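You operate a simulated robot arm through the tools that you are given. There is no shell and no other tool. Be economical: measure what you need, move in short steps, check, and stop when the job is done.

The job below is to be done with a simulated two-armed robot. You get a single attempt, and the scene is never put back.

Task
Vent the pressure cooker and take its lid off.
Fine: press COOK to end WARM, lever to VENT, watch till the pin drops; only then twist the lid free and lay it at the fridge end of the bay; switch the bay socket off.

The check looks at the end state, three seconds after you hand in, the way a careful person would. Anything else that was tipped, shoved, dropped, spilled or broken makes it a failure. A push-on lid holds only when it is set on centred and level and pressed home; a screw cap is set on level and turned clockwise until tight.

Robot
Two 7-joint arms with two-finger parallel grippers on one trunk, on a base that drives. Base frame: it is fixed to the floor where the robot stands at the start and does not move with it; the origin is under the middle of the robot, x ahead of it, y to its left, z up. Readings come in mm, rad, newtons and seconds.
The left shoulder is at the start at [70, 134, 1251], the right one opposite. With the tool pointing down near the work surface each hand reaches from about 100 to 640 mm from the robot's upright axis, wherever it stands, measured 20 degrees to its own side. Places, roughly: bay socket switch [700, 400, 1000]; cook button [500, 0, 1000]; fridge end of the bay [800, -200, 900]; pressure lid (31x30x12 cm) [700, 200, 1200]; valve lever [500, 100, 1000]. Payload 1.57 kg a hand.
Tool frame (each hand has its own): the origin (TCP) lies between the finger pads and is the grasp point; the fingertips stand 30 mm ahead of it; z points along the fingers, y is the line along which they close. The gripper opens to 80 mm. The fingers are 17 mm wide and 12 mm thick; the gripper's body (40 by 82 mm) begins 80 mm behind the TCP.
Orientation is that of the tool frame in the base frame, as a unit quaternion [w, x, y, z]. With the fingers straight down and closing along the base's y, the tool's x points along the base's -x, its y along +y and its z along -z.

Tools
- The arms move only by the tool apply_moves. It takes "left_increments", "right_increments" or both (then of equal length, played together; a hand with none holds still); each is a list of rows, each a list of 3 entries, a list of its own where there are three numbers: the finger opening in mm, from 0 to 80, then the shift along the tool's x, y, z in units of 25 mm (1.0 is 25 mm), then the turn, a rotation vector about the tool's x, y, z in units of 4 degrees (1.0 is 4 degrees). In form: [[claw, [tx, ty, tz], [rx, ry, rz]], ...]. A call has 1 to 20 rows; each row shifts and turns the commanded pose from where the row before left it, along the tool's axes as they then stand. A call with a number of a shift or a turn outside -1 to 1 is refused whole. A row lasts 0.2 s, in which the tool goes at most 50 mm and 0.15 rad; a call with a longer step from one row to the next is refused whole, and so is a gripper value outside its range. A pose out of reach is approached as far as the arm can. The call stops where the force on the tool passes 50 N (or 10 N more than at its start, if that is more) or the arm is blocked; 0.2 s more then pass. The fingers move at their own pace (about 153 mm/s each) and stop on an object; they squeeze with about 22 N. The grip force told is the motor's: it shows also when the fingers shut on nothing. Time passes only in rows, and 0.2 s behind the last, so rows that do not move let the fingers close. The reply holds the time, the measured pose of the TCP, the force on the tool along the base axes, the opening and the grip force, in the units named above and with some noise, with the torque about the TCP (base axes, N m) and any sound that the robot's microphone picked up.
- Cameras (640 x 400 px; columns grow to the right, rows downward): "scene" is now at [141.1, 2.3, 1491.6]; the picture's right is [0.02, -1.00, 0.00], its down [-0.46, -0.01, -0.89] and it looks along [0.89, 0.02, -0.46] (base axes); focal length 214 px, centre (320, 200). "left" rides on the left gripper at [72, 7, -122] in its tool frame; the picture's right is [-0.09, 1.00, 0.00], its down [-0.84, -0.08, -0.54] and it looks along [-0.54, -0.05, 0.84] (tool axes); focal length 238 px, centre (320, 200). "right" rides on the right gripper at [72, -7, -122] in its tool frame; the picture's right is [0.09, 1.00, 0.00], its down [-0.84, 0.08, -0.54] and it looks along [-0.54, 0.05, 0.84] (tool axes); focal length 238 px, centre (320, 200). There is no depth. A picture from a camera that has moved, and an enlarged one, comes with that camera's place and axes in the base frame and with its lens.
- get_image(camera): a new picture of that camera. No time passes.
- move_column(by): slides the trunk up (or, below 0, down) by that many mm; the arms and the scene camera ride with it, the base frame stays. It gives what a move gives, with no picture.
- base_move(legs): drives the robot by 1 to 6 legs, each [ahead, left, turn to the left] in mm, mm and rad, along the robot's own axes; the way and the turn of a leg run together, so that a leg with both is an arc; at most 1500 mm and 3.142 rad a leg. The arms and the cameras ride along, it lands a little off, and it stops where it bumps. It gives what a move gives.
- aim_head(pan, tilt): turns the head with the scene camera to pan (to the left, within 1.501 rad either way) and tilt (down, from -0.506 to 1.204), counted from straight ahead of the robot. It gives what a move gives.
- zoom(camera, box): a new picture of the part [left, top, right, bottom] of that camera's present view, enlarged. No time passes.
- hand_in(): hands the job in; it is judged then, once.

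Work in short steps. Places have to be worked out from the pictures, the camera data and where the tool is seen: move nearer, look again, correct. Check each grasp and each placing, and mend what went wrong. You have 120 turns and 88 pictures in all, those below and enlarged ones among them. Open the grippers and draw the arms clear of the work before you hand the job in, unless the task says otherwise; then end with one line.

The tools are called after "Request:" by a JSON object that holds its "api" and its "payload". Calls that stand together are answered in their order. apply_moves: Moves the arms, as the interface text tells. Its arguments: {"type":"object","properties":{"left_increments":{"type":"array","items":{"type":"array"}},"right_increments":{"type":"array","items":{"type":"array"}}},"required":[]} The other tools are called the same way: move_column (by) slides the trunk up or down; base_move (legs) drives the base; aim_head (pan, tilt) turns the head that bears the scene camera; get_image (camera) takes a picture; zoom (camera, box) takes an enlarged picture of a part of a camera's view; hand_in () hands the job in.

At the start:

```text
time: 0.0
left_ee_pos: [474.9, 256.6, 1311.4]
left_ee_rot: [0.0, 0.001, 1.0, 0.0]
left_force: [-0.1, 0.4, 1.0]
left_moment: [0.0, 0.02, 0.01]
left_gripper_width: 80.0
left_grip_force: 0.0
right_ee_pos: [405.5, -145.9, 1416.1]
right_ee_rot: [0.001, 0.001, 1.0, 0.0]
right_force: [-0.1, 0.9, 0.2]
right_moment: [-0.02, -0.01, 0.0]
right_gripper_width: 79.9
right_grip_force: 0.1
trunk travel left (down, up): [-825.0, 115.0]
robot x, y, heading: [2.5, -0.5, -0.001]
head pan, tilt: [0.024, 0.48]
```

scene: 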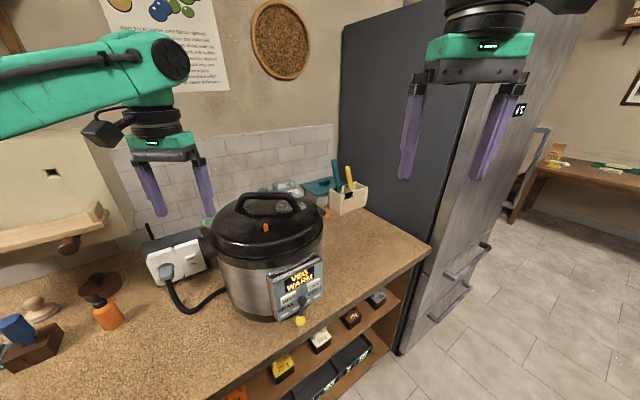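
right: 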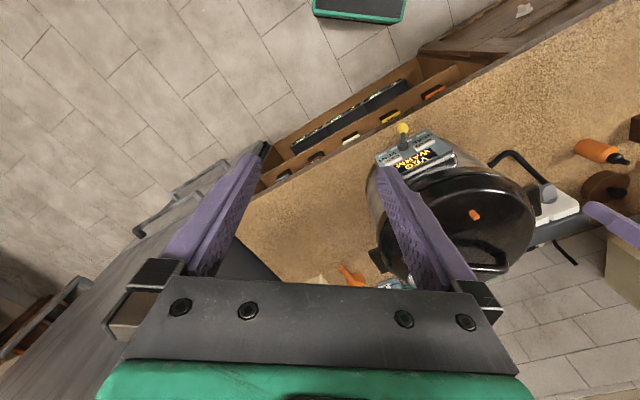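
left: 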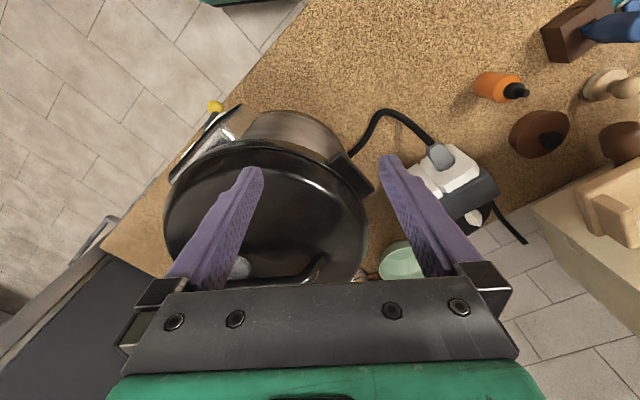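

The cooker sits ahead and slightly left, with its panel facing the robot and to the right. I'll zoom in on the panel and the lid.

Request:
{"api": "zoom", "payload": {"camera": "scene", "box": [190, 170, 350, 340]}}

Request:
{"api": "zoom", "payload": {"camera": "right", "box": [350, 100, 640, 290]}}

Request:
{"api": "zoom", "payload": {"camera": "scene", "box": [100, 190, 260, 330]}}

```text
2.35 times, centred on (270, 255) of scene
camera zoom: at [141.1, 2.3, 1491.6], right [0.02, -1.0, 0.0], down [-0.46, -0.01, -0.89], along [0.89, 0.02, -0.46], focal length 505 px, centre (438, 71)
```

zoom: 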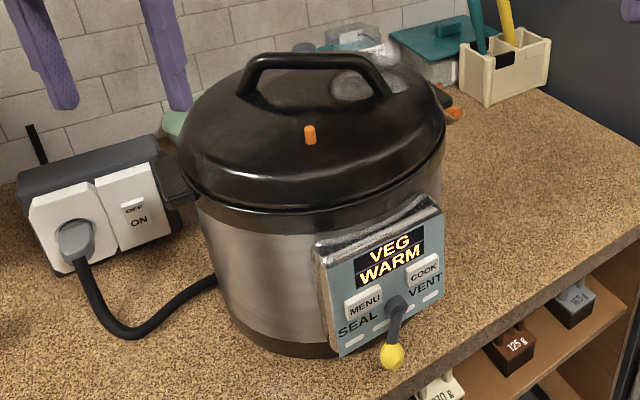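

```text
2.11 times, centred on (495, 195) of right
camera zoom: at [332.2, -154.2, 1538.7], right [-0.09, 1.0, 0.0], down [0.84, 0.08, 0.54], along [0.54, 0.05, -0.84], focal length 502 px, centre (-48, 210)
```

zoom: 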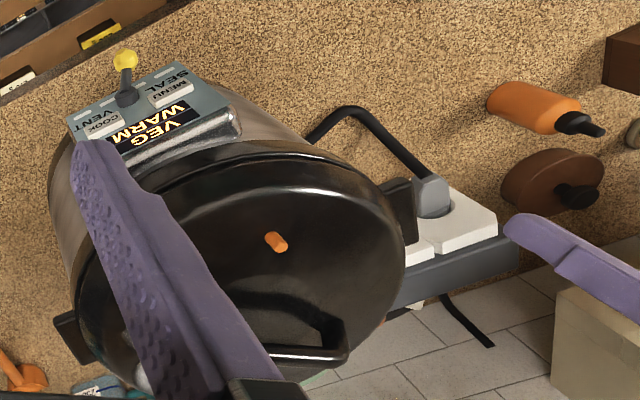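

```text
2.86 times, centred on (180, 260) of scene
camera zoom: at [141.1, 2.3, 1491.6], right [0.02, -1.0, 0.0], down [-0.46, -0.01, -0.89], along [0.89, 0.02, -0.46], focal length 613 px, centre (720, 29)
```

zoom: 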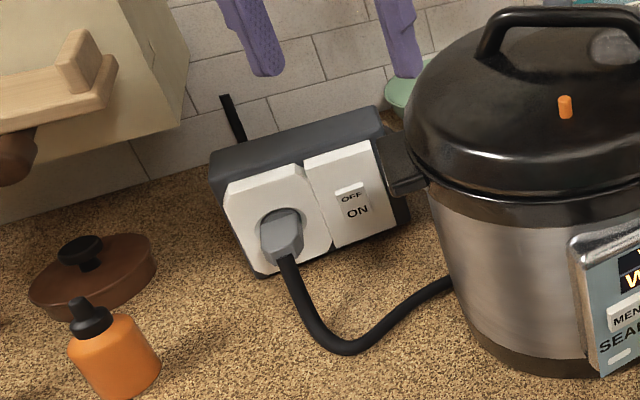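

The knob triangulates to about (482, 59, 964), the pin to (557, 140, 1202), and the lid centre to about (635, 150). The counter is angled by about 0.6 rad, so I'll pull both hands back and up before squaring the base to it.

Request:
{"api": "apply_moves", "payload": {"left_increments": [[80, [1, 0, -1], [0, 0, 0]], [80, [1, 0, -1], [0, 0, 0]], [80, [1, 0, -1], [0, 0, 0]], [80, [1, 0, -1], [0, 0, 0]], [80, [1, 0, 0], [0, 0, 0]], [80, [1, 0, 0], [0, 0, 0]]], "right_increments": [[80, [1, 0, 0], [0, 0, 0]], [80, [1, 0, 0], [0, 0, 0]], [80, [1, 0, 0], [0, 0, 0]], [80, [0, 0, 0], [0, 0, 0]], [80, [0, 0, 0], [0, 0, 0]], [80, [0, 0, 0], [0, 0, 0]]]}}

Request:
{"api": "base_move", "payload": {"legs": [[0, 0, 0.6], [0, -290, 0], [50, 0, 0]]}}

Request:
{"api": "aim_head", "payload": {"pan": 0.0, "tilt": 0.6}}

Request:
{"api": "get_image", "payload": {"camera": "scene"}}

```text
time: 1.4
left_ee_pos: [320.6, 257.2, 1399.7]
left_ee_rot: [0.001, -0.001, 1.0, -0.001]
left_force: [0.4, -0.3, 0.0]
left_moment: [0.0, 0.02, -0.02]
left_gripper_width: 80.1
left_grip_force: 0.0
left hand out of reach, approached as far as the arm can: row 4
right_ee_pos: [339.4, -145.1, 1413.1]
right_ee_rot: [0.002, -0.001, 1.0, 0.0]
right_force: [0.1, 0.0, -0.3]
right_moment: [-0.01, -0.01, 0.04]
right_gripper_width: 80.1
right_grip_force: 0.1
right hand out of reach, approached as far as the arm can: row 3
trunk travel left (down, up): [-825.0, 115.0]
robot x, y, heading: [-0.5, 1.5, -0.002]
head pan, tilt: [0.024, 0.48]
```

```text
time: 5.6
left_ee_pos: [315.1, 175.8, 1401.6]
left_ee_rot: [0.007, -0.297, 0.955, 0.0]
left_force: [-1.3, -0.1, 0.8]
left_moment: [0.06, -0.09, 0.0]
left_gripper_width: 80.1
left_grip_force: 0.0
right_ee_pos: [559.9, -145.0, 1415.1]
right_ee_rot: [0.006, -0.298, 0.955, 0.002]
right_force: [-1.3, -0.4, -0.1]
right_moment: [0.06, -0.09, -0.02]
right_gripper_width: 80.0
right_grip_force: 0.0
trunk travel left (down, up): [-825.0, 115.0]
robot x, y, heading: [207.9, -212.3, 0.601]
head pan, tilt: [0.024, 0.48]
```

```text
time: 6.3
left_ee_pos: [321.5, 181.1, 1400.2]
left_ee_rot: [0.003, -0.297, 0.955, 0.0]
left_force: [0.1, 0.9, -0.1]
left_moment: [0.05, -0.06, -0.03]
left_gripper_width: 79.9
left_grip_force: 0.1
right_ee_pos: [566.9, -140.3, 1412.8]
right_ee_rot: [0.002, -0.297, 0.955, 0.0]
right_force: [-0.9, -0.1, 0.5]
right_moment: [0.0, -0.02, 0.01]
right_gripper_width: 80.2
right_grip_force: 0.1
trunk travel left (down, up): [-825.0, 115.0]
robot x, y, heading: [204.8, -215.8, 0.602]
head pan, tilt: [0.0, 0.6]
```

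```text
81 pictures are left
camera scene: at [316.1, -136.2, 1481.2], right [0.57, -0.82, 0.0], down [-0.46, -0.32, -0.83], along [0.68, 0.47, -0.56], focal length 214 px, centre (320, 200)
```

scene: 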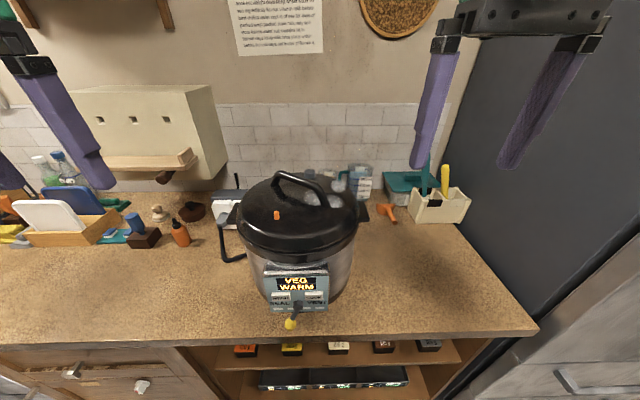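

The view is now square to the counter. I'll zoom in on the cooker, panel, and socket.

Request:
{"api": "zoom", "payload": {"camera": "scene", "box": [225, 160, 375, 254]}}

Request:
{"api": "zoom", "payload": {"camera": "scene", "box": [250, 255, 346, 335]}}

```text
4.26 times, centred on (300, 207) of scene
camera zoom: at [316.1, -136.2, 1481.2], right [0.57, -0.82, 0.0], down [-0.46, -0.32, -0.83], along [0.68, 0.47, -0.56], focal length 913 px, centre (405, 170)
```

zoom: 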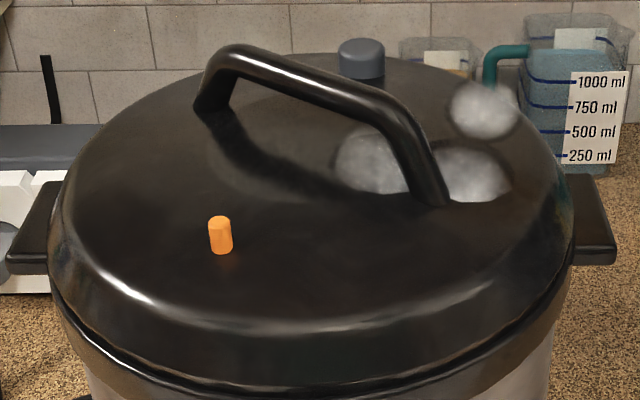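

```text
5.00 times, centred on (298, 295) of scene
camera zoom: at [316.1, -136.2, 1481.2], right [0.57, -0.82, 0.0], down [-0.46, -0.32, -0.83], along [0.68, 0.47, -0.56], focal length 1072 px, centre (430, -275)
```

zoom: 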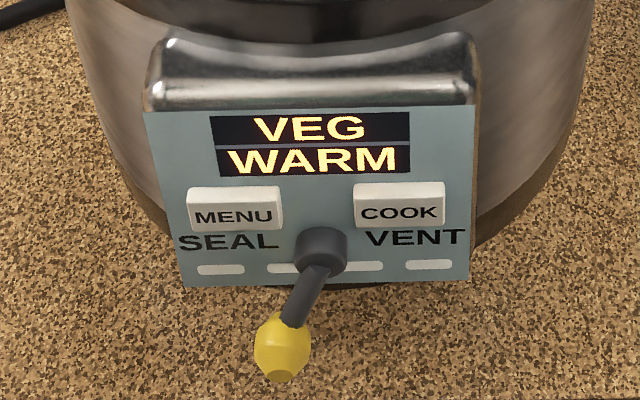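

In the robot frame (u ahead, v right) the COOK button is at about u405, v-16, z1045. The lever knob is at u384, v-70, z961 and has to be pushed right to VENT. I'll bring the right hand down in front of the panel with its fingers closed and then tip it forward.

Request:
{"api": "apply_moves", "payload": {"right_increments": [[0, [0.1, 0.45, 0.95], [0, 0, 0]], [0, [0.1, 0.45, 0.95], [0, 0, 0]], [0, [0.1, 0.45, 0.95], [0, 0, 0]], [0, [0.1, 0.45, 0.95], [0, 0, 0]], [0, [0.1, 0.45, 0.95], [0, 0, 0]], [0, [0.1, 0.45, 0.95], [0, 0, 0]], [0, [0.1, 0.45, 0.95], [0, 0, 0]], [0, [0.1, 0.45, 0.95], [0, 0, 0]], [0, [0.1, 0.45, 0.95], [0, 0, 0]], [0, [0.1, 0.45, 0.95], [0, 0, 0]], [0, [0.1, 0.45, 0.95], [0, 0, 0]], [0, [0.1, 0.45, 0.95], [0, 0, 0]], [0, [0.1, 0.45, 0.95], [0, 0, 0]], [0, [0.1, 0.45, 0.95], [0, 0, 0]]]}}

Request:
{"api": "apply_moves", "payload": {"right_increments": [[0, [0, 0, 0], [0, -1, 0]], [0, [0, 0, 0], [0, -1, 0]], [0, [0, 0, 0], [0, -1, 0]], [0, [0, 0, 0], [0, -1, 0]], [0, [0, 0, 0], [0, -1, 0]], [0, [0, 0, 0], [0, -1, 0]], [0, [0, 0, 0], [0, -1, 0]], [0, [0, 0, 0], [0, -1, 0]], [0, [0, 0, 0], [0, -1, 0]], [0, [0, 0, 0], [0, -1, 0]], [0, [0, 0, 0], [0, -1, 0]], [0, [0, 0, 0], [0, -1, 0]]]}}

Request:
{"api": "get_image", "payload": {"camera": "right"}}

Request:
{"api": "get_image", "payload": {"camera": "scene"}}

```text
time: 9.3
left_ee_pos: [325.6, 182.3, 1398.8]
left_ee_rot: [0.002, -0.297, 0.955, 0.0]
left_force: [-0.5, 0.1, 0.1]
left_moment: [-0.02, -0.01, 0.01]
left_gripper_width: 79.9
left_grip_force: 0.1
right_ee_pos: [452.0, -28.3, 1077.6]
right_ee_rot: [0.002, -0.297, 0.955, 0.001]
right_force: [0.1, 0.1, 0.2]
right_moment: [0.0, 0.0, -0.01]
right_gripper_width: 0.0
right_grip_force: 21.3
trunk travel left (down, up): [-825.0, 115.0]
robot x, y, heading: [207.4, -209.9, 0.606]
head pan, tilt: [0.0, 0.6]
```

```text
time: 12.1
left_ee_pos: [324.2, 181.0, 1399.4]
left_ee_rot: [0.002, -0.297, 0.955, 0.0]
left_force: [-0.4, -0.6, 0.8]
left_moment: [-0.03, 0.0, 0.0]
left_gripper_width: 79.6
left_grip_force: 0.1
right_ee_pos: [463.1, 18.3, 1080.3]
right_ee_rot: [0.409, -0.208, 0.882, 0.11]
right_force: [-0.4, 0.2, 0.5]
right_moment: [-0.02, 0.02, 0.03]
right_gripper_width: 0.0
right_grip_force: 21.5
right hand out of reach, approached as far as the arm can: row 5, 8, 9, 11
trunk travel left (down, up): [-825.0, 115.0]
robot x, y, heading: [206.8, -211.7, 0.605]
head pan, tilt: [0.0, 0.6]
stopped in row 12 (right hand): the arm was blocked; the commanded pose is now the measured one
```

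```text
78 pictures are left
camera right: at [340.3, -53.0, 1103.2], right [-0.51, 0.86, -0.05], down [0.08, 0.1, 0.99], along [0.86, 0.5, -0.12], focal length 238 px, centre (320, 200)
```

right: 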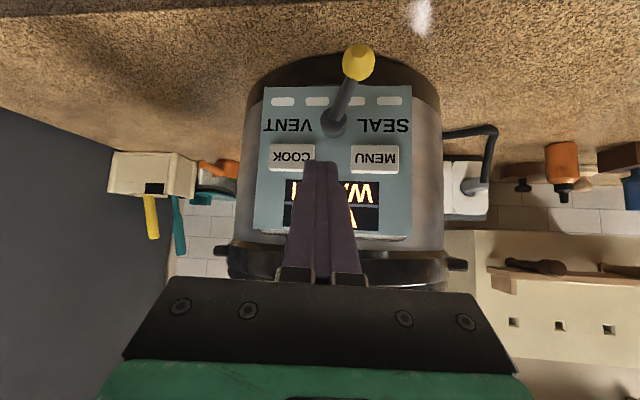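

```text
77 pictures are left
camera scene: at [320.0, -134.5, 1480.7], right [0.57, -0.82, 0.0], down [-0.47, -0.32, -0.82], along [0.68, 0.47, -0.57], focal length 214 px, centre (320, 200)
```

scene: 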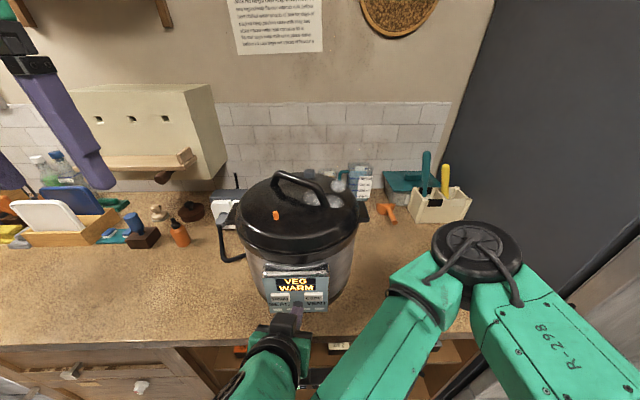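

Triangulating from the wrist camera puts COOK at (530, 27, 1043), which agrees with the earlier estimate. The fingertip is about 42 mm short of it and 24 mm to its left, so I'll move to just before contact.

Request:
{"api": "apply_moves", "payload": {"right_increments": [[0, [-0.05, -0.5, 0.3], [0, 0, 0]], [0, [-0.05, -0.46, 0.5], [0, 0, 0]], [0, [-0.07, 0, 0.4], [0, 0, 0]]]}}

Request:
{"api": "get_image", "payload": {"camera": "right"}}

```text
time: 12.9
left_ee_pos: [324.6, 182.6, 1400.2]
left_ee_rot: [0.001, -0.297, 0.955, -0.001]
left_force: [-0.3, -0.4, 0.0]
left_moment: [0.02, -0.03, 0.02]
left_gripper_width: 80.1
left_grip_force: 0.0
right_ee_pos: [495.7, 10.1, 1063.5]
right_ee_rot: [0.409, -0.21, 0.881, 0.11]
right_force: [-1.1, -0.4, -0.3]
right_moment: [-0.02, 0.02, -0.01]
right_gripper_width: 0.3
right_grip_force: 21.1
trunk travel left (down, up): [-825.0, 115.0]
robot x, y, heading: [207.1, -211.5, 0.608]
head pan, tilt: [0.0, 0.6]
```

```text
76 pictures are left
camera right: at [373.4, -62.1, 1086.4], right [-0.51, 0.86, -0.05], down [0.08, 0.1, 0.99], along [0.86, 0.5, -0.12], focal length 238 px, centre (320, 200)
```

right: 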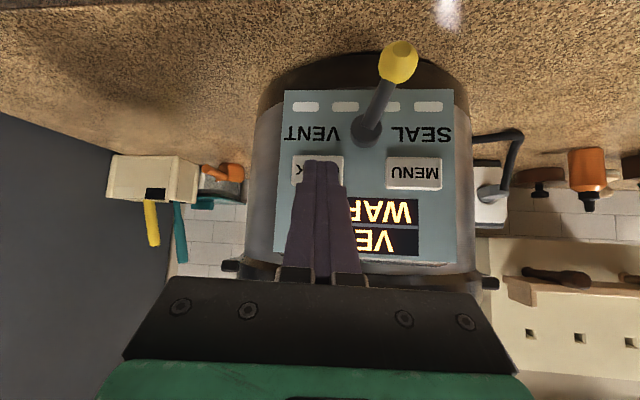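

The fingertip is just in front of COOK. I'll close the gap and press horizontally in small steps, then back off.

Request:
{"api": "apply_moves", "payload": {"right_increments": [[0, [0, -0.08, 0.35], [0, 0, 0]], [0, [-0.08, 0, 0.1], [0, 0, 0]], [0, [-0.08, 0, 0.1], [0, 0, 0]], [0, [-0.08, 0, 0.1], [0, 0, 0]]]}}

Request:
{"api": "get_image", "payload": {"camera": "right"}}

```text
time: 13.9
left_ee_pos: [322.1, 180.6, 1399.3]
left_ee_rot: [0.002, -0.298, 0.955, -0.001]
left_force: [0.3, 0.2, -0.3]
left_moment: [0.03, -0.03, -0.03]
left_gripper_width: 80.1
left_grip_force: 0.1
right_ee_pos: [508.6, 15.4, 1057.6]
right_ee_rot: [0.41, -0.21, 0.881, 0.111]
right_force: [-4.3, -1.9, -0.7]
right_moment: [0.0, 0.06, 0.04]
right_gripper_width: 0.0
right_grip_force: 20.9
trunk travel left (down, up): [-825.0, 115.0]
robot x, y, heading: [208.8, -210.8, 0.602]
head pan, tilt: [0.0, 0.6]
heard: click
```

```text
75 pictures are left
camera right: at [386.8, -57.2, 1080.8], right [-0.51, 0.86, -0.05], down [0.08, 0.1, 0.99], along [0.86, 0.5, -0.12], focal length 238 px, centre (320, 200)
```

right: 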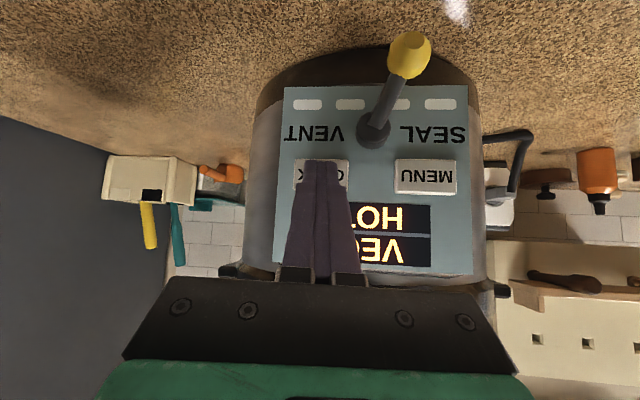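

COOK registered with a click and the display now reads "VEG HOT". I'll back off and move the fingertips down to the left of the lever knob.

Request:
{"api": "apply_moves", "payload": {"right_increments": [[0, [0.5, 0, -0.6], [0, 0, 0]], [0, [0.5, 0, -0.6], [0, 0, 0]], [0, [0.5, 0, -0.6], [0, 0, 0]], [0, [0.7, 0.855, 0.455], [0, 0, 0]], [0, [0.7, 0.855, 0.455], [0, 0, 0]], [0, [0.7, 0.855, 0.455], [0, 0, 0]], [0, [0.7, 0.855, 0.455], [0, 0, 0]], [0, [-0.31, 0.06, 0.38], [0, 0, 0]]]}}

Request:
{"api": "get_image", "payload": {"camera": "right"}}

```text
time: 15.7
left_ee_pos: [324.1, 181.3, 1399.3]
left_ee_rot: [0.002, -0.298, 0.955, 0.0]
left_force: [-0.1, 0.5, -0.5]
left_moment: [0.01, 0.0, -0.03]
left_gripper_width: 79.9
left_grip_force: 0.1
right_ee_pos: [415.7, 68.4, 978.6]
right_ee_rot: [0.407, -0.212, 0.881, 0.113]
right_force: [-0.6, 0.5, 0.3]
right_moment: [-0.01, -0.01, -0.02]
right_gripper_width: 0.3
right_grip_force: 21.6
trunk travel left (down, up): [-825.0, 115.0]
robot x, y, heading: [206.4, -213.2, 0.607]
head pan, tilt: [0.0, 0.6]
```

```text
74 pictures are left
camera right: at [294.7, -3.7, 1001.6], right [-0.52, 0.86, -0.04], down [0.08, 0.1, 0.99], along [0.85, 0.51, -0.13], focal length 238 px, centre (320, 200)
```

right: 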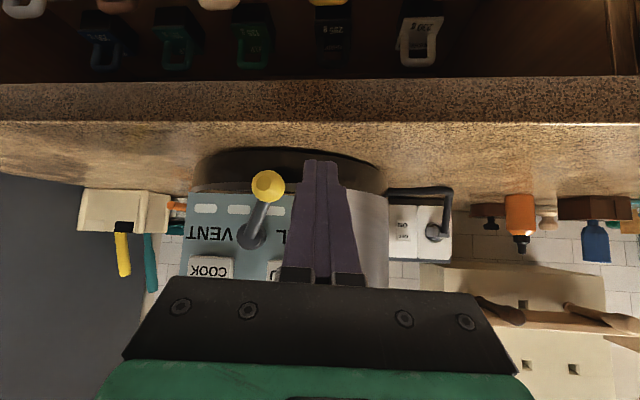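

Fresh triangulation puts the knob at (482, 58, 967), with my fingers clear to its left. I'll go forward 40 mm and then sweep right against the knob.

Request:
{"api": "apply_moves", "payload": {"right_increments": [[0, [-0.5, 0.1, 0.61], [0, 0, 0]], [0, [-0.5, 0.1, 0.61], [0, 0, 0]], [0, [-0.03, -0.3, 0.03], [0, 0, 0]], [0, [-0.03, -0.4, 0.03], [0, 0, 0]], [0, [-0.03, -0.4, 0.03], [0, 0, 0]], [0, [-0.03, -0.4, 0.03], [0, 0, 0]], [0, [-0.03, -0.4, 0.03], [0, 0, 0]]]}}

Request:
{"api": "get_image", "payload": {"camera": "right"}}

```text
time: 17.3
left_ee_pos: [324.5, 180.9, 1399.4]
left_ee_rot: [0.001, -0.297, 0.955, -0.001]
left_force: [-0.9, 0.7, -0.6]
left_moment: [0.02, 0.01, -0.02]
left_gripper_width: 80.2
left_grip_force: 0.0
right_ee_pos: [478.9, 51.3, 976.1]
right_ee_rot: [0.409, -0.21, 0.881, 0.111]
right_force: [0.4, -0.2, 0.1]
right_moment: [0.02, -0.02, 0.0]
right_gripper_width: 0.0
right_grip_force: 21.3
trunk travel left (down, up): [-825.0, 115.0]
robot x, y, heading: [207.8, -209.3, 0.606]
head pan, tilt: [0.0, 0.6]
```

```text
73 pictures are left
camera right: at [357.1, -20.6, 998.9], right [-0.51, 0.86, -0.05], down [0.08, 0.1, 0.99], along [0.86, 0.5, -0.12], focal length 238 px, centre (320, 200)
```

right: 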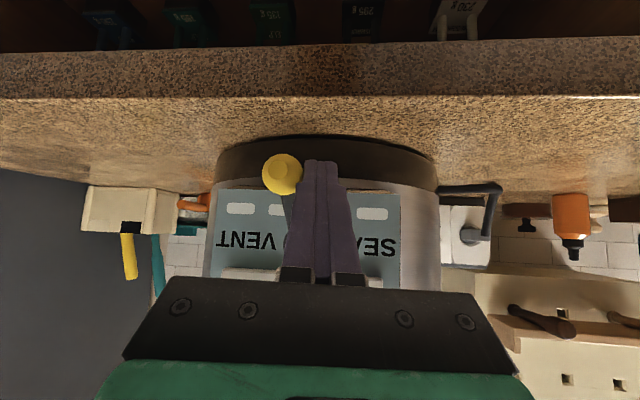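

The lever is moving with very little force. I'll keep pushing right and watch for a stop or click.

Request:
{"api": "apply_moves", "payload": {"right_increments": [[0, [-0.03, -0.3, 0.03], [0, 0, 0]], [0, [-0.03, -0.3, 0.03], [0, 0, 0]], [0, [-0.03, -0.3, 0.03], [0, 0, 0]]]}}

Request:
{"api": "get_image", "payload": {"camera": "right"}}

```text
time: 18.1
left_ee_pos: [319.6, 187.8, 1397.7]
left_ee_rot: [0.003, -0.297, 0.955, -0.002]
left_force: [1.1, -0.3, 0.1]
left_moment: [0.0, 0.01, 0.0]
left_gripper_width: 80.2
left_grip_force: 0.1
right_ee_pos: [487.5, 37.5, 975.3]
right_ee_rot: [0.41, -0.212, 0.88, 0.11]
right_force: [-14.5, 14.8, 7.3]
right_moment: [0.15, -0.1, 0.23]
right_gripper_width: 0.0
right_grip_force: 21.0
trunk travel left (down, up): [-825.0, 115.0]
robot x, y, heading: [205.3, -210.9, 0.603]
head pan, tilt: [0.0, 0.6]
```

```text
72 pictures are left
camera right: at [366.5, -34.7, 998.8], right [-0.51, 0.86, -0.05], down [0.08, 0.11, 0.99], along [0.85, 0.51, -0.12], focal length 238 px, centre (320, 200)
```

right: 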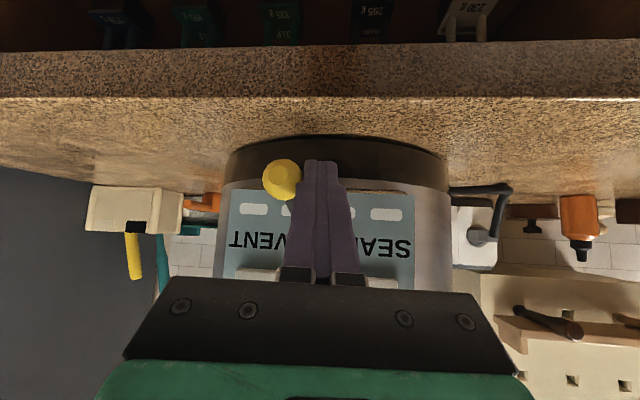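

The force rose to about 20 N, so the lever is at its stop. I'll ease off left, pull straight back, and look at the lever and pin.

Request:
{"api": "apply_moves", "payload": {"right_increments": [[0, [0.03, 0.5, -0.03], [0, 0, 0]], [0, [0.5, 0, -0.6], [0, 0, 0]], [0, [0.5, 0, -0.6], [0, 0, 0]], [0, [0.5, 0, -0.6], [0, 0, 0]], [0, [0.5, 0, -0.6], [0, 0, 0]]]}}

Request:
{"api": "zoom", "payload": {"camera": "scene", "box": [220, 160, 380, 340]}}

Request:
{"api": "get_image", "payload": {"camera": "right"}}

```text
time: 19.5
left_ee_pos: [323.4, 181.4, 1399.3]
left_ee_rot: [0.001, -0.296, 0.955, 0.0]
left_force: [-0.7, 0.1, -0.9]
left_moment: [-0.03, 0.03, 0.03]
left_gripper_width: 79.9
left_grip_force: 0.1
right_ee_pos: [448.4, 5.3, 972.7]
right_ee_rot: [0.419, -0.177, 0.887, 0.085]
right_force: [-0.6, 0.8, 0.1]
right_moment: [-0.03, 0.01, -0.04]
right_gripper_width: 0.0
right_grip_force: 20.9
trunk travel left (down, up): [-825.0, 115.0]
robot x, y, heading: [207.2, -209.1, 0.605]
head pan, tilt: [0.0, 0.6]
stopped in row 5 (right hand): the arm was blocked; the commanded pose is now the measured one
```

```text
2.22 times, centred on (300, 250) of scene
camera zoom: at [319.5, -134.1, 1480.7], right [0.57, -0.82, 0.0], down [-0.47, -0.32, -0.83], along [0.68, 0.47, -0.56], focal length 477 px, centre (364, 89)
```

zoom: 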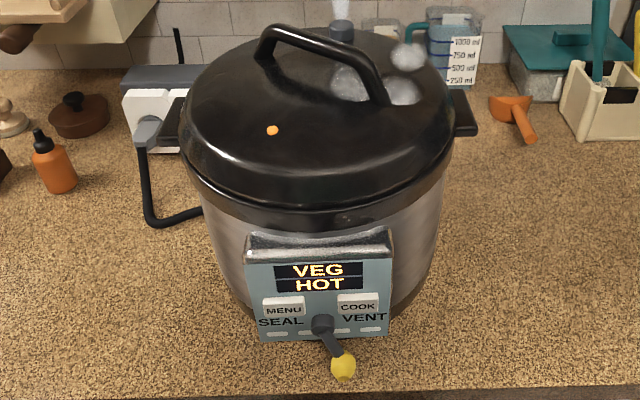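

```text
70 pictures are left
camera right: at [319.8, -56.7, 994.6], right [-0.44, 0.9, -0.07], down [0.07, 0.11, 0.99], along [0.9, 0.43, -0.12], focal length 238 px, centre (320, 200)
```

right: 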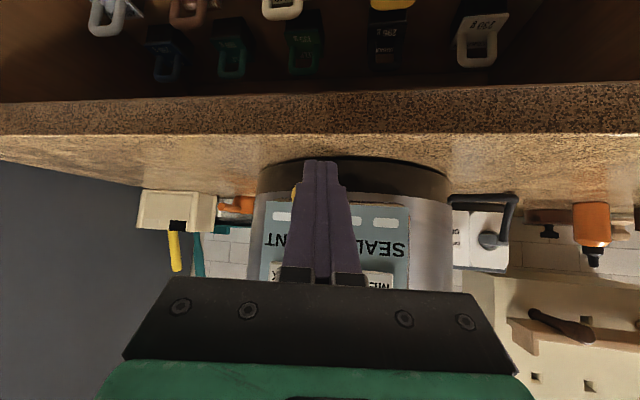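

The lever is now at VENT and steam is rising. The pin is lower but still visible. While I wait, I'll lift the right hand clear, straighten it to point down, and raise it.

Request:
{"api": "apply_moves", "payload": {"right_increments": [[0, [-0.75, 0, -0.63], [0, 0, 0]], [0, [-0.75, 0, -0.63], [0, 0, 0]], [0, [-0.75, 0, -0.63], [0, 0, 0]], [0, [0, 0, 0], [0, 1, 0]], [0, [0, 0, 0], [0, 1, 0]], [0, [0, 0, 0], [0, 1, 0]], [0, [0, 0, 0], [0, 1, 0]], [0, [0, 0, 0], [0, 1, 0]], [0, [0, 0, 0], [0, 1, 0]], [0, [0, 0, 0], [0, 1, 0]], [0, [0, 0, 0], [0, 1, 0]], [0, [0, 0, 0], [0, 1, 0]], [0, [0, 0, 0], [0, 1, 0]], [0, [0, 0, 0], [0, 1, 0]], [0, [0, 0, 0], [0, 1, 0]]]}}

Request:
{"api": "zoom", "payload": {"camera": "scene", "box": [220, 160, 380, 260]}}

```text
time: 20.4
left_ee_pos: [324.0, 181.4, 1399.6]
left_ee_rot: [0.001, -0.297, 0.955, 0.0]
left_force: [-0.2, 0.0, 0.1]
left_moment: [-0.01, -0.02, 0.0]
left_gripper_width: 80.1
left_grip_force: 0.1
right_ee_pos: [461.5, -3.7, 1000.8]
right_ee_rot: [0.427, -0.203, 0.881, -0.011]
right_force: [-0.5, 0.0, -0.9]
right_moment: [0.01, 0.01, 0.0]
right_gripper_width: 0.1
right_grip_force: 21.1
trunk travel left (down, up): [-825.0, 115.0]
robot x, y, heading: [208.4, -215.8, 0.603]
head pan, tilt: [0.0, 0.6]
stopped in row 4 (right hand): the arm was blocked; the commanded pose is now the measured one
```

```text
4.00 times, centred on (300, 210) of scene
camera zoom: at [319.4, -134.0, 1480.7], right [0.57, -0.82, 0.0], down [-0.46, -0.32, -0.83], along [0.68, 0.47, -0.56], focal length 858 px, centre (400, 160)
```

zoom: 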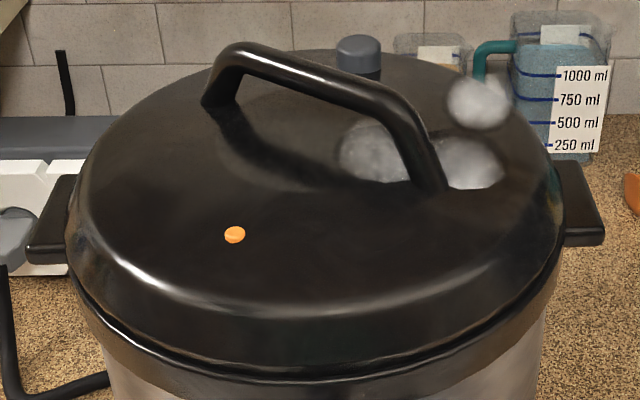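

The pin now looks flush. The right arm is jammed against itself, so I'll look at how it's standing.

Request:
{"api": "aim_head", "payload": {"pan": -0.3, "tilt": 0.95}}

Request:
{"api": "get_image", "payload": {"camera": "scene"}}

```text
time: 21.2
left_ee_pos: [325.3, 181.0, 1400.3]
left_ee_rot: [0.001, -0.298, 0.955, -0.001]
left_force: [0.7, 0.5, 0.1]
left_moment: [0.01, 0.01, 0.04]
left_gripper_width: 79.9
left_grip_force: 0.0
right_ee_pos: [461.9, -3.1, 1001.1]
right_ee_rot: [0.427, -0.202, 0.881, -0.012]
right_force: [0.4, -0.6, -0.5]
right_moment: [0.01, 0.03, -0.02]
right_gripper_width: 0.2
right_grip_force: 21.3
trunk travel left (down, up): [-825.0, 115.0]
robot x, y, heading: [202.8, -215.7, 0.602]
head pan, tilt: [-0.3, 0.949]
```

```text
68 pictures are left
camera scene: at [316.5, -162.6, 1452.4], right [0.3, -0.95, 0.0], down [-0.78, -0.24, -0.58], along [0.56, 0.17, -0.81], focal length 214 px, centre (320, 200)
```

scene: 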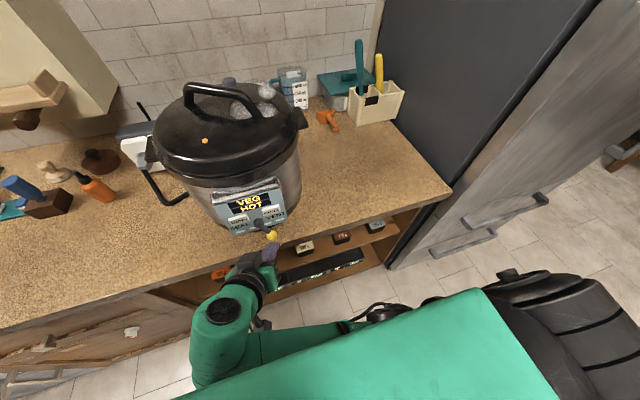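

The wrist is folded tight against the trunk. I'll move the hand right and up, away from the lever, to open the elbow.

Request:
{"api": "apply_moves", "payload": {"right_increments": [[0, [-0.37, -0.85, -0.06], [0, 0, 0]], [0, [-0.37, -0.85, -0.06], [0, 0, 0]], [0, [-0.37, -0.85, -0.06], [0, 0, 0]], [0, [-0.37, -0.85, -0.06], [0, 0, 0]], [0, [-0.37, -0.85, -0.06], [0, 0, 0]], [0, [-0.37, -0.85, -0.06], [0, 0, 0]]]}}

```text
time: 22.5
left_ee_pos: [325.1, 181.6, 1399.0]
left_ee_rot: [0.001, -0.296, 0.955, -0.001]
left_force: [0.6, -0.3, 0.4]
left_moment: [0.01, -0.02, -0.02]
left_gripper_width: 79.7
left_grip_force: 0.1
right_ee_pos: [517.6, -80.1, 1027.6]
right_ee_rot: [0.423, -0.238, 0.87, -0.082]
right_force: [-0.4, 0.1, -0.2]
right_moment: [-0.01, -0.01, -0.06]
right_gripper_width: 0.0
right_grip_force: 21.3
trunk travel left (down, up): [-825.0, 115.0]
robot x, y, heading: [208.3, -212.2, 0.606]
head pan, tilt: [-0.3, 0.949]
stopped in row 6 (right hand): the arm was blocked; the commanded pose is now the measured one
```

It moved well. Now I'll try straightening the tool while continuing up.

Request:
{"api": "apply_moves", "payload": {"right_increments": [[0, [-0.5, 0, -0.4], [0, 1, 0]], [0, [-0.5, 0, -0.4], [0, 1, 0]], [0, [-0.5, 0, -0.4], [0, 1, 0]], [0, [-0.5, 0, -0.5], [0, 1, 0]], [0, [-0.5, 0, -0.5], [0, 1, 0]], [0, [-0.4, 0, -0.6], [0, 1, 0]], [0, [-0.4, 0, -0.6], [0, 1, 0]], [0, [-0.3, 0, -0.7], [0, 1, 0]], [0, [-0.2, 0, -0.7], [0, 1, 0]], [0, [-0.1, 0, -0.8], [0, 1, 0]], [0, [0, 0, -0.8], [0, 1, 0]], [0, [0, 0, -0.8], [0, 1, 0]]]}}

```text
time: 23.3
left_ee_pos: [325.7, 181.7, 1399.8]
left_ee_rot: [0.001, -0.296, 0.955, 0.0]
left_force: [0.2, -0.2, -0.4]
left_moment: [0.02, 0.04, 0.0]
left_gripper_width: 80.1
left_grip_force: 0.0
right_ee_pos: [535.6, -98.1, 1041.3]
right_ee_rot: [0.368, -0.266, 0.868, -0.202]
right_force: [-0.1, -0.7, -0.7]
right_moment: [-0.01, -0.01, -0.02]
right_gripper_width: 0.0
right_grip_force: 21.2
right hand out of reach, approached as far as the arm can: row 4
trunk travel left (down, up): [-825.0, 115.0]
robot x, y, heading: [206.2, -213.4, 0.599]
head pan, tilt: [-0.3, 0.949]
stopped in row 4 (right hand): the arm was blocked; the commanded pose is now the measured one
```

The arm is too close to the trunk to unfold here. I'll back the base away by 200 mm to get room to extend it.

Request:
{"api": "base_move", "payload": {"legs": [[-200, 0, 0]]}}

Request:
{"api": "get_image", "payload": {"camera": "scene"}}

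```text
time: 24.9
left_ee_pos: [165.3, 72.0, 1398.4]
left_ee_rot: [-0.001, -0.298, 0.955, -0.001]
left_force: [0.3, -0.6, -0.5]
left_moment: [0.02, 0.06, 0.01]
left_gripper_width: 80.2
left_grip_force: 0.0
right_ee_pos: [375.6, -208.5, 1039.0]
right_ee_rot: [0.366, -0.266, 0.868, -0.202]
right_force: [0.0, -0.3, 0.7]
right_moment: [-0.04, 0.03, -0.01]
right_gripper_width: 0.0
right_grip_force: 21.2
trunk travel left (down, up): [-825.0, 115.0]
robot x, y, heading: [43.0, -323.2, 0.601]
head pan, tilt: [-0.3, 0.949]
```

```text
67 pictures are left
camera scene: at [156.5, -272.7, 1452.0], right [0.3, -0.95, 0.0], down [-0.78, -0.24, -0.58], along [0.55, 0.17, -0.81], focal length 214 px, centre (320, 200)
```

scene: 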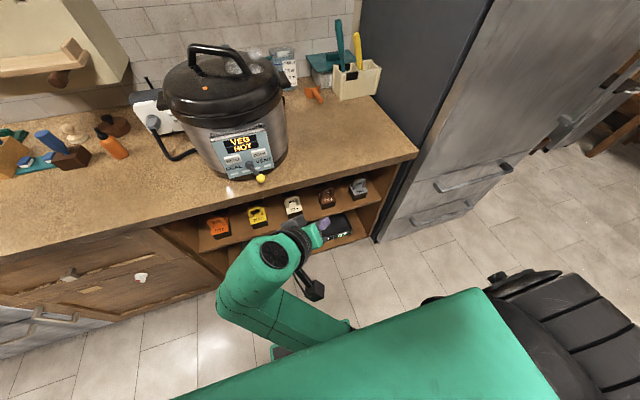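

There's room now. I'll extend the right hand forward, right, and up.

Request:
{"api": "apply_moves", "payload": {"right_increments": [[0, [-0.7, -0.43, 0.31], [0, 0, 0]], [0, [-0.7, -0.43, 0.31], [0, 0, 0]], [0, [-0.7, -0.43, 0.31], [0, 0, 0]], [0, [-0.7, -0.43, 0.31], [0, 0, 0]], [0, [-0.7, -0.43, 0.31], [0, 0, 0]], [0, [-0.7, -0.43, 0.31], [0, 0, 0]]]}}

```text
time: 26.1
left_ee_pos: [162.6, 70.2, 1398.8]
left_ee_rot: [-0.001, -0.297, 0.955, 0.0]
left_force: [0.1, 0.6, -0.6]
left_moment: [0.03, 0.01, -0.04]
left_gripper_width: 80.2
left_grip_force: 0.0
right_ee_pos: [484.0, -230.2, 1077.5]
right_ee_rot: [0.379, -0.276, 0.841, -0.271]
right_force: [-0.2, 0.1, -1.3]
right_moment: [-0.03, 0.02, -0.02]
right_gripper_width: 0.1
right_grip_force: 20.7
trunk travel left (down, up): [-825.0, 115.0]
robot x, y, heading: [41.4, -322.9, 0.605]
head pan, tilt: [-0.3, 0.949]
stopped in row 6 (right hand): the arm was blocked; the commanded pose is now the measured one
```

Still limited. I'll rotate directly toward fingers-down along the shortest rotation, which is about 55° about tool (-0.8, 0.6, 0).

Request:
{"api": "apply_moves", "payload": {"right_increments": [[0, [0, 0, 0], [-0.79, 0.6, 0.03]], [0, [0, 0, 0], [-0.79, 0.6, 0.03]], [0, [0, 0, 0], [-0.79, 0.6, 0.03]], [0, [0, 0, 0], [-0.79, 0.6, 0.03]], [0, [0, 0, 0], [-0.79, 0.6, 0.03]], [0, [0, 0, 0], [-0.79, 0.6, 0.03]], [0, [0, 0, 0], [-0.79, 0.6, 0.03]], [0, [0, 0, 0], [-0.79, 0.6, 0.03]], [0, [0, 0, 0], [-0.79, 0.6, 0.03]], [0, [0, 0, 0], [-0.79, 0.6, 0.03]], [0, [0, 0, 0], [-0.79, 0.6, 0.03]], [0, [0, 0, 0], [-0.79, 0.6, 0.03]], [0, [0, 0, 0], [-0.79, 0.6, 0.03]], [0, [0, 0, 0], [-0.79, 0.6, 0.03]]]}}

Request:
{"api": "get_image", "payload": {"camera": "scene"}}

```text
time: 27.1
left_ee_pos: [162.6, 68.5, 1398.4]
left_ee_rot: [0.001, -0.297, 0.955, 0.0]
left_force: [0.3, 0.8, -0.4]
left_moment: [0.02, -0.01, 0.03]
left_gripper_width: 80.4
left_grip_force: 0.0
right_ee_pos: [502.0, -263.8, 1071.8]
right_ee_rot: [0.3, -0.286, 0.865, -0.283]
right_force: [-0.3, 0.6, -0.2]
right_moment: [0.0, 0.01, -0.03]
right_gripper_width: 0.0
right_grip_force: 21.1
trunk travel left (down, up): [-825.0, 115.0]
robot x, y, heading: [44.6, -321.6, 0.601]
head pan, tilt: [-0.3, 0.949]
stopped in row 4 (right hand): the arm was blocked; the commanded pose is now the measured one
```

```text
66 pictures are left
camera scene: at [153.9, -274.9, 1452.3], right [0.3, -0.95, 0.0], down [-0.78, -0.24, -0.58], along [0.56, 0.17, -0.81], focal length 214 px, centre (320, 200)
```

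scene: 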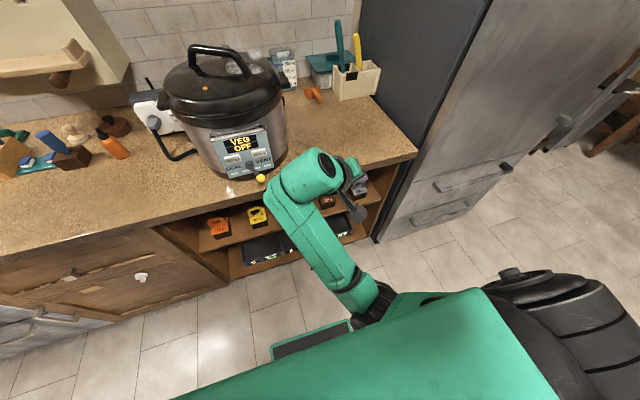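

It's freeing up gradually, and the display now reads OFF. I'll continue the corrective rotation.

Request:
{"api": "apply_moves", "payload": {"right_increments": [[0, [0, 0, 0], [-0.87, 0.49, 0.04]], [0, [0, 0, 0], [-0.87, 0.49, 0.04]], [0, [0, 0, 0], [-0.87, 0.49, 0.04]], [0, [0, 0, 0], [-0.87, 0.49, 0.04]], [0, [0, 0, 0], [-0.87, 0.49, 0.04]], [0, [0, 0, 0], [-0.87, 0.49, 0.04]], [0, [0, 0, 0], [-0.87, 0.49, 0.04]], [0, [0, 0, 0], [-0.87, 0.49, 0.04]], [0, [0, 0, 0], [-0.87, 0.49, 0.04]], [0, [0, 0, 0], [-0.87, 0.49, 0.04]], [0, [0, 0, 0], [-0.87, 0.49, 0.04]], [0, [0, 0, 0], [-0.87, 0.49, 0.04]]]}}

```text
time: 28.0
left_ee_pos: [161.6, 69.2, 1399.1]
left_ee_rot: [0.0, -0.298, 0.955, 0.0]
left_force: [0.5, 0.5, 0.0]
left_moment: [0.03, -0.01, -0.04]
left_gripper_width: 80.0
left_grip_force: 0.2
right_ee_pos: [523.9, -302.2, 1070.8]
right_ee_rot: [0.237, -0.283, 0.88, -0.298]
right_force: [0.1, 0.2, -0.1]
right_moment: [0.01, -0.02, -0.02]
right_gripper_width: 0.1
right_grip_force: 21.2
right hand out of reach, approached as far as the arm can: row 4
trunk travel left (down, up): [-825.0, 115.0]
robot x, y, heading: [43.9, -324.1, 0.6]
head pan, tilt: [-0.3, 0.949]
stopped in row 4 (right hand): the arm was blocked; the commanded pose is now the measured one
```

I'll try a plain upward move to lift the elbow.

Request:
{"api": "apply_moves", "payload": {"right_increments": [[0, [-0.2, -0.53, -0.57], [0, 0, 0]], [0, [-0.2, -0.53, -0.57], [0, 0, 0]], [0, [-0.2, -0.53, -0.57], [0, 0, 0]], [0, [-0.2, -0.53, -0.57], [0, 0, 0]], [0, [-0.2, -0.53, -0.57], [0, 0, 0]], [0, [-0.2, -0.53, -0.57], [0, 0, 0]], [0, [-0.2, -0.53, -0.57], [0, 0, 0]], [0, [-0.2, -0.53, -0.57], [0, 0, 0]], [0, [-0.2, -0.53, -0.57], [0, 0, 0]], [0, [-0.2, -0.53, -0.57], [0, 0, 0]]]}}

Request:
{"api": "aim_head", "payload": {"pan": -0.5, "tilt": 0.6}}

Request:
{"api": "get_image", "payload": {"camera": "scene"}}

```text
time: 28.8
left_ee_pos: [161.8, 69.8, 1399.7]
left_ee_rot: [0.001, -0.297, 0.955, -0.001]
left_force: [0.1, -0.3, 0.4]
left_moment: [0.02, -0.03, 0.02]
left_gripper_width: 80.0
left_grip_force: 0.1
right_ee_pos: [540.5, -332.8, 1138.8]
right_ee_rot: [0.247, -0.257, 0.86, -0.366]
right_force: [0.2, -0.1, -0.9]
right_moment: [0.01, 0.03, 0.0]
right_gripper_width: 0.0
right_grip_force: 21.1
trunk travel left (down, up): [-825.0, 115.0]
robot x, y, heading: [46.0, -320.5, 0.606]
head pan, tilt: [-0.3, 0.949]
stopped in row 4 (right hand): the arm was blocked; the commanded pose is now the measured one
```

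```text
time: 29.6
left_ee_pos: [161.2, 70.1, 1400.3]
left_ee_rot: [0.001, -0.297, 0.955, 0.0]
left_force: [0.2, -0.2, 0.1]
left_moment: [0.0, 0.0, 0.01]
left_gripper_width: 80.0
left_grip_force: 0.1
right_ee_pos: [540.8, -333.8, 1139.1]
right_ee_rot: [0.246, -0.258, 0.86, -0.365]
right_force: [0.1, 0.4, -0.6]
right_moment: [0.0, -0.04, 0.0]
right_gripper_width: 0.0
right_grip_force: 21.4
trunk travel left (down, up): [-825.0, 115.0]
robot x, y, heading: [45.4, -328.2, 0.608]
head pan, tilt: [-0.499, 0.6]
```

```text
65 pictures are left
camera scene: at [172.1, -287.4, 1480.6], right [0.11, -0.99, 0.0], down [-0.56, -0.06, -0.82], along [0.82, 0.09, -0.57], focal length 214 px, centre (320, 200)
```

scene: 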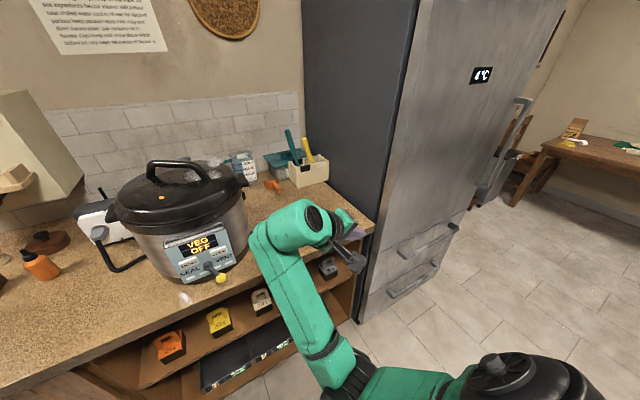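

The right arm is near the fridge, so I'll back off further into open floor before working it free.

Request:
{"api": "base_move", "payload": {"legs": [[-300, 0, 0]]}}

Request:
{"api": "apply_moves", "payload": {"right_increments": [[0, [0, 0, 0], [-0.9, 0.3, -0.3]], [0, [0, 0, 0], [-0.9, 0.3, -0.3]], [0, [0, 0, 0], [-0.9, 0.3, -0.3]], [0, [0, 0, 0], [-0.9, 0.3, -0.3]], [0, [0, 0, 0], [-0.9, 0.3, -0.3]], [0, [0, 0, 0], [-0.9, 0.3, -0.3]], [0, [0, 0, 0], [-0.9, 0.3, -0.3]], [0, [0, 0, 0], [-0.9, 0.3, -0.3]], [0, [0, 0, 0], [-0.9, 0.3, -0.3]], [0, [0, 0, 0], [-0.9, 0.3, -0.3]], [0, [0, 0, 0], [-0.9, 0.3, -0.3]], [0, [0, 0, 0], [-0.9, 0.3, -0.3]]]}}

```text
time: 31.7
left_ee_pos: [-79.5, -97.1, 1399.8]
left_ee_rot: [0.0, -0.295, 0.955, -0.001]
left_force: [0.0, 0.3, 0.4]
left_moment: [0.01, 0.01, 0.02]
left_gripper_width: 80.2
left_grip_force: 0.0
right_ee_pos: [296.7, -501.3, 1136.8]
right_ee_rot: [0.244, -0.259, 0.86, -0.365]
right_force: [0.3, -0.3, 0.1]
right_moment: [-0.02, 0.03, -0.01]
right_gripper_width: 0.1
right_grip_force: 21.2
trunk travel left (down, up): [-825.0, 115.0]
robot x, y, heading: [-203.5, -494.4, 0.602]
head pan, tilt: [-0.499, 0.6]
```

```text
time: 34.3
left_ee_pos: [-82.5, -98.9, 1400.2]
left_ee_rot: [0.001, -0.296, 0.955, 0.0]
left_force: [0.2, 0.3, -0.1]
left_moment: [0.01, 0.03, 0.0]
left_gripper_width: 80.1
left_grip_force: 0.0
right_ee_pos: [358.4, -530.0, 1104.9]
right_ee_rot: [-0.02, -0.388, 0.918, -0.079]
right_force: [1.1, -0.2, -0.1]
right_moment: [-0.01, -0.01, -0.03]
right_gripper_width: 0.1
right_grip_force: 21.1
right hand out of reach, approached as far as the arm can: row 4, 5, 6, 7, 8, 9, 10, 12
trunk travel left (down, up): [-825.0, 115.0]
robot x, y, heading: [-199.3, -495.4, 0.607]
head pan, tilt: [-0.499, 0.6]
```

It's free now and nearly fingers-down. I'll level it, raise it, and keep yawing toward the handle orientation.

Request:
{"api": "apply_moves", "payload": {"right_increments": [[80, [0, 0, -0.5], [-0.9, -0.7, 0]], [80, [0, 0, -0.5], [-0.9, -0.7, 0]], [80, [0, 0.3, -0.9], [0, 0, -0.7]], [80, [0, 0.3, -0.9], [0, 0, -0.7]], [80, [0, 0.3, -0.9], [0, 0, -0.7]], [80, [0, 0.3, -0.9], [0, 0, -0.7]], [80, [0, 0.3, -0.9], [0, 0, -0.7]], [80, [0, 0.3, -0.9], [0, 0, -0.7]], [80, [0, 0.3, -0.9], [0, 0, -0.7]], [80, [0, 0.3, -0.9], [0, 0, -0.7]], [80, [0, 0.3, -0.9], [0, 0, -0.7]], [80, [0, 0.3, -0.9], [0, 0, -0.7]]]}}

Request:
{"api": "aim_head", "payload": {"pan": 0.0, "tilt": 0.5}}

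Request:
{"api": "get_image", "payload": {"camera": "scene"}}

```text
time: 36.9
left_ee_pos: [-82.8, -100.6, 1399.7]
left_ee_rot: [0.001, -0.295, 0.955, 0.0]
left_force: [-0.5, -0.5, -1.0]
left_moment: [0.04, -0.01, 0.02]
left_gripper_width: 80.0
left_grip_force: 0.1
right_ee_pos: [326.9, -506.9, 1356.2]
right_ee_rot: [0.001, -0.6, 0.8, -0.004]
right_force: [0.0, -0.2, 0.5]
right_moment: [-0.01, 0.0, 0.05]
right_gripper_width: 79.9
right_grip_force: 0.0
right hand out of reach, approached as far as the arm can: row 3, 4, 5, 7, 8, 9
trunk travel left (down, up): [-825.0, 115.0]
robot x, y, heading: [-198.9, -492.0, 0.6]
head pan, tilt: [-0.499, 0.6]
```

```text
time: 37.8
left_ee_pos: [-82.6, -100.9, 1399.3]
left_ee_rot: [0.001, -0.296, 0.955, -0.001]
left_force: [0.1, -0.6, -0.1]
left_moment: [-0.02, -0.01, 0.01]
left_gripper_width: 79.9
left_grip_force: 0.0
right_ee_pos: [328.0, -505.9, 1355.1]
right_ee_rot: [0.001, -0.599, 0.801, -0.002]
right_force: [-0.7, -0.1, 0.1]
right_moment: [0.03, -0.03, -0.04]
right_gripper_width: 80.0
right_grip_force: 0.0
trunk travel left (down, up): [-825.0, 115.0]
robot x, y, heading: [-199.9, -492.7, 0.604]
head pan, tilt: [0.0, 0.499]
```

```text
64 pictures are left
camera scene: at [-84.8, -413.6, 1489.7], right [0.56, -0.83, 0.0], down [-0.4, -0.27, -0.88], along [0.72, 0.5, -0.48], focal length 214 px, centre (320, 200)
```

scene: 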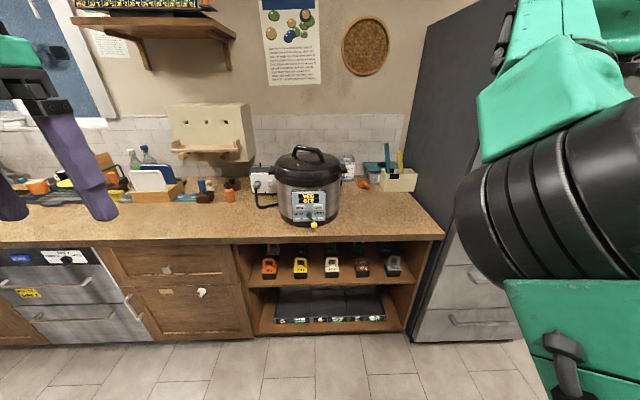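

The right hand is recovered, level, and yawed at about 74° to match the handle. I'll bring it in front of the robot and drive back to the cooker.

Request:
{"api": "apply_moves", "payload": {"right_increments": [[80, [-0.83, 0.55, -0.1], [0, 0, 0]], [80, [-0.83, 0.55, -0.1], [0, 0, 0]], [80, [-0.83, 0.55, -0.1], [0, 0, 0]], [80, [-0.83, 0.55, -0.1], [0, 0, 0]], [80, [-0.83, 0.55, -0.1], [0, 0, 0]], [80, [-0.83, 0.55, -0.1], [0, 0, 0]], [80, [-0.83, 0.55, -0.1], [0, 0, 0]], [80, [-0.83, 0.55, -0.1], [0, 0, 0]]]}}

Request:
{"api": "base_move", "payload": {"legs": [[0, 172, 0], [440, 0, 0]]}}

Request:
{"api": "get_image", "payload": {"camera": "right"}}

Request:
{"api": "get_image", "payload": {"camera": "scene"}}

```text
time: 39.6
left_ee_pos: [-81.7, -99.0, 1399.3]
left_ee_rot: [0.0, -0.295, 0.955, 0.0]
left_force: [0.3, 0.6, 0.2]
left_moment: [0.04, 0.01, -0.02]
left_gripper_width: 80.0
left_grip_force: 0.0
right_ee_pos: [280.7, -347.3, 1364.2]
right_ee_rot: [0.008, -0.59, 0.807, 0.013]
right_force: [0.3, 1.0, 0.9]
right_moment: [0.03, -0.01, 0.0]
right_gripper_width: 79.9
right_grip_force: 0.0
right hand out of reach, approached as far as the arm can: row 7, 8
trunk travel left (down, up): [-825.0, 115.0]
robot x, y, heading: [-198.0, -494.4, 0.601]
head pan, tilt: [0.0, 0.499]
```

```text
time: 43.3
left_ee_pos: [183.0, 289.9, 1399.1]
left_ee_rot: [0.001, -0.296, 0.955, -0.001]
left_force: [-0.7, -0.4, 0.0]
left_moment: [-0.03, 0.0, -0.01]
left_gripper_width: 80.3
left_grip_force: 0.1
right_ee_pos: [546.0, 40.8, 1360.1]
right_ee_rot: [0.004, -0.589, 0.808, 0.011]
right_force: [-1.1, -1.0, 0.8]
right_moment: [0.04, -0.03, -0.01]
right_gripper_width: 80.2
right_grip_force: 0.2
trunk travel left (down, up): [-825.0, 115.0]
robot x, y, heading: [66.2, -101.9, 0.604]
head pan, tilt: [0.0, 0.499]
```

```text
63 pictures are left
camera right: at [530.9, -32.8, 1481.1], right [-0.98, 0.22, 0.01], down [0.19, 0.81, 0.56], along [0.11, 0.55, -0.83], focal length 238 px, centre (320, 200)
```

right: 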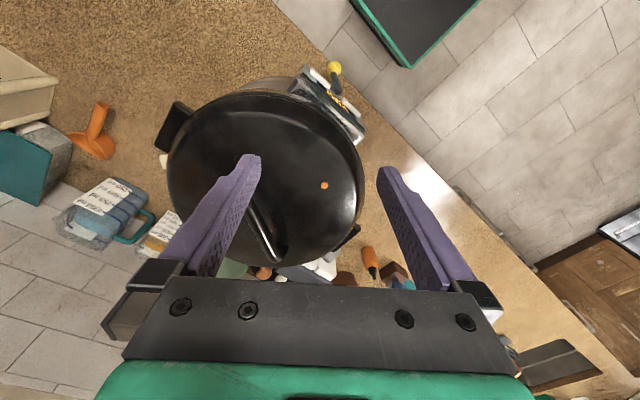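

```text
62 pictures are left
camera scene: at [179.4, -24.4, 1490.0], right [0.56, -0.83, 0.0], down [-0.39, -0.27, -0.88], along [0.73, 0.5, -0.48], focal length 214 px, centre (320, 200)
```

scene: 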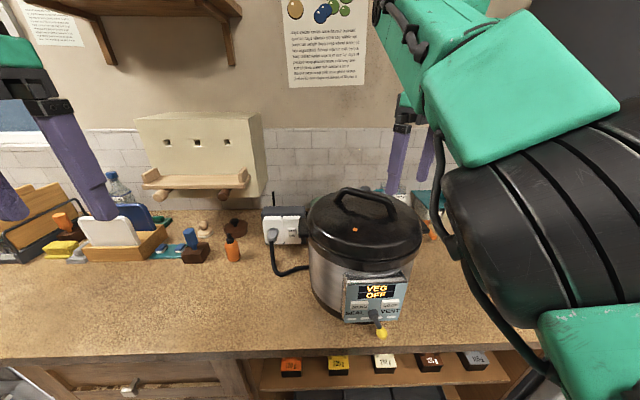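

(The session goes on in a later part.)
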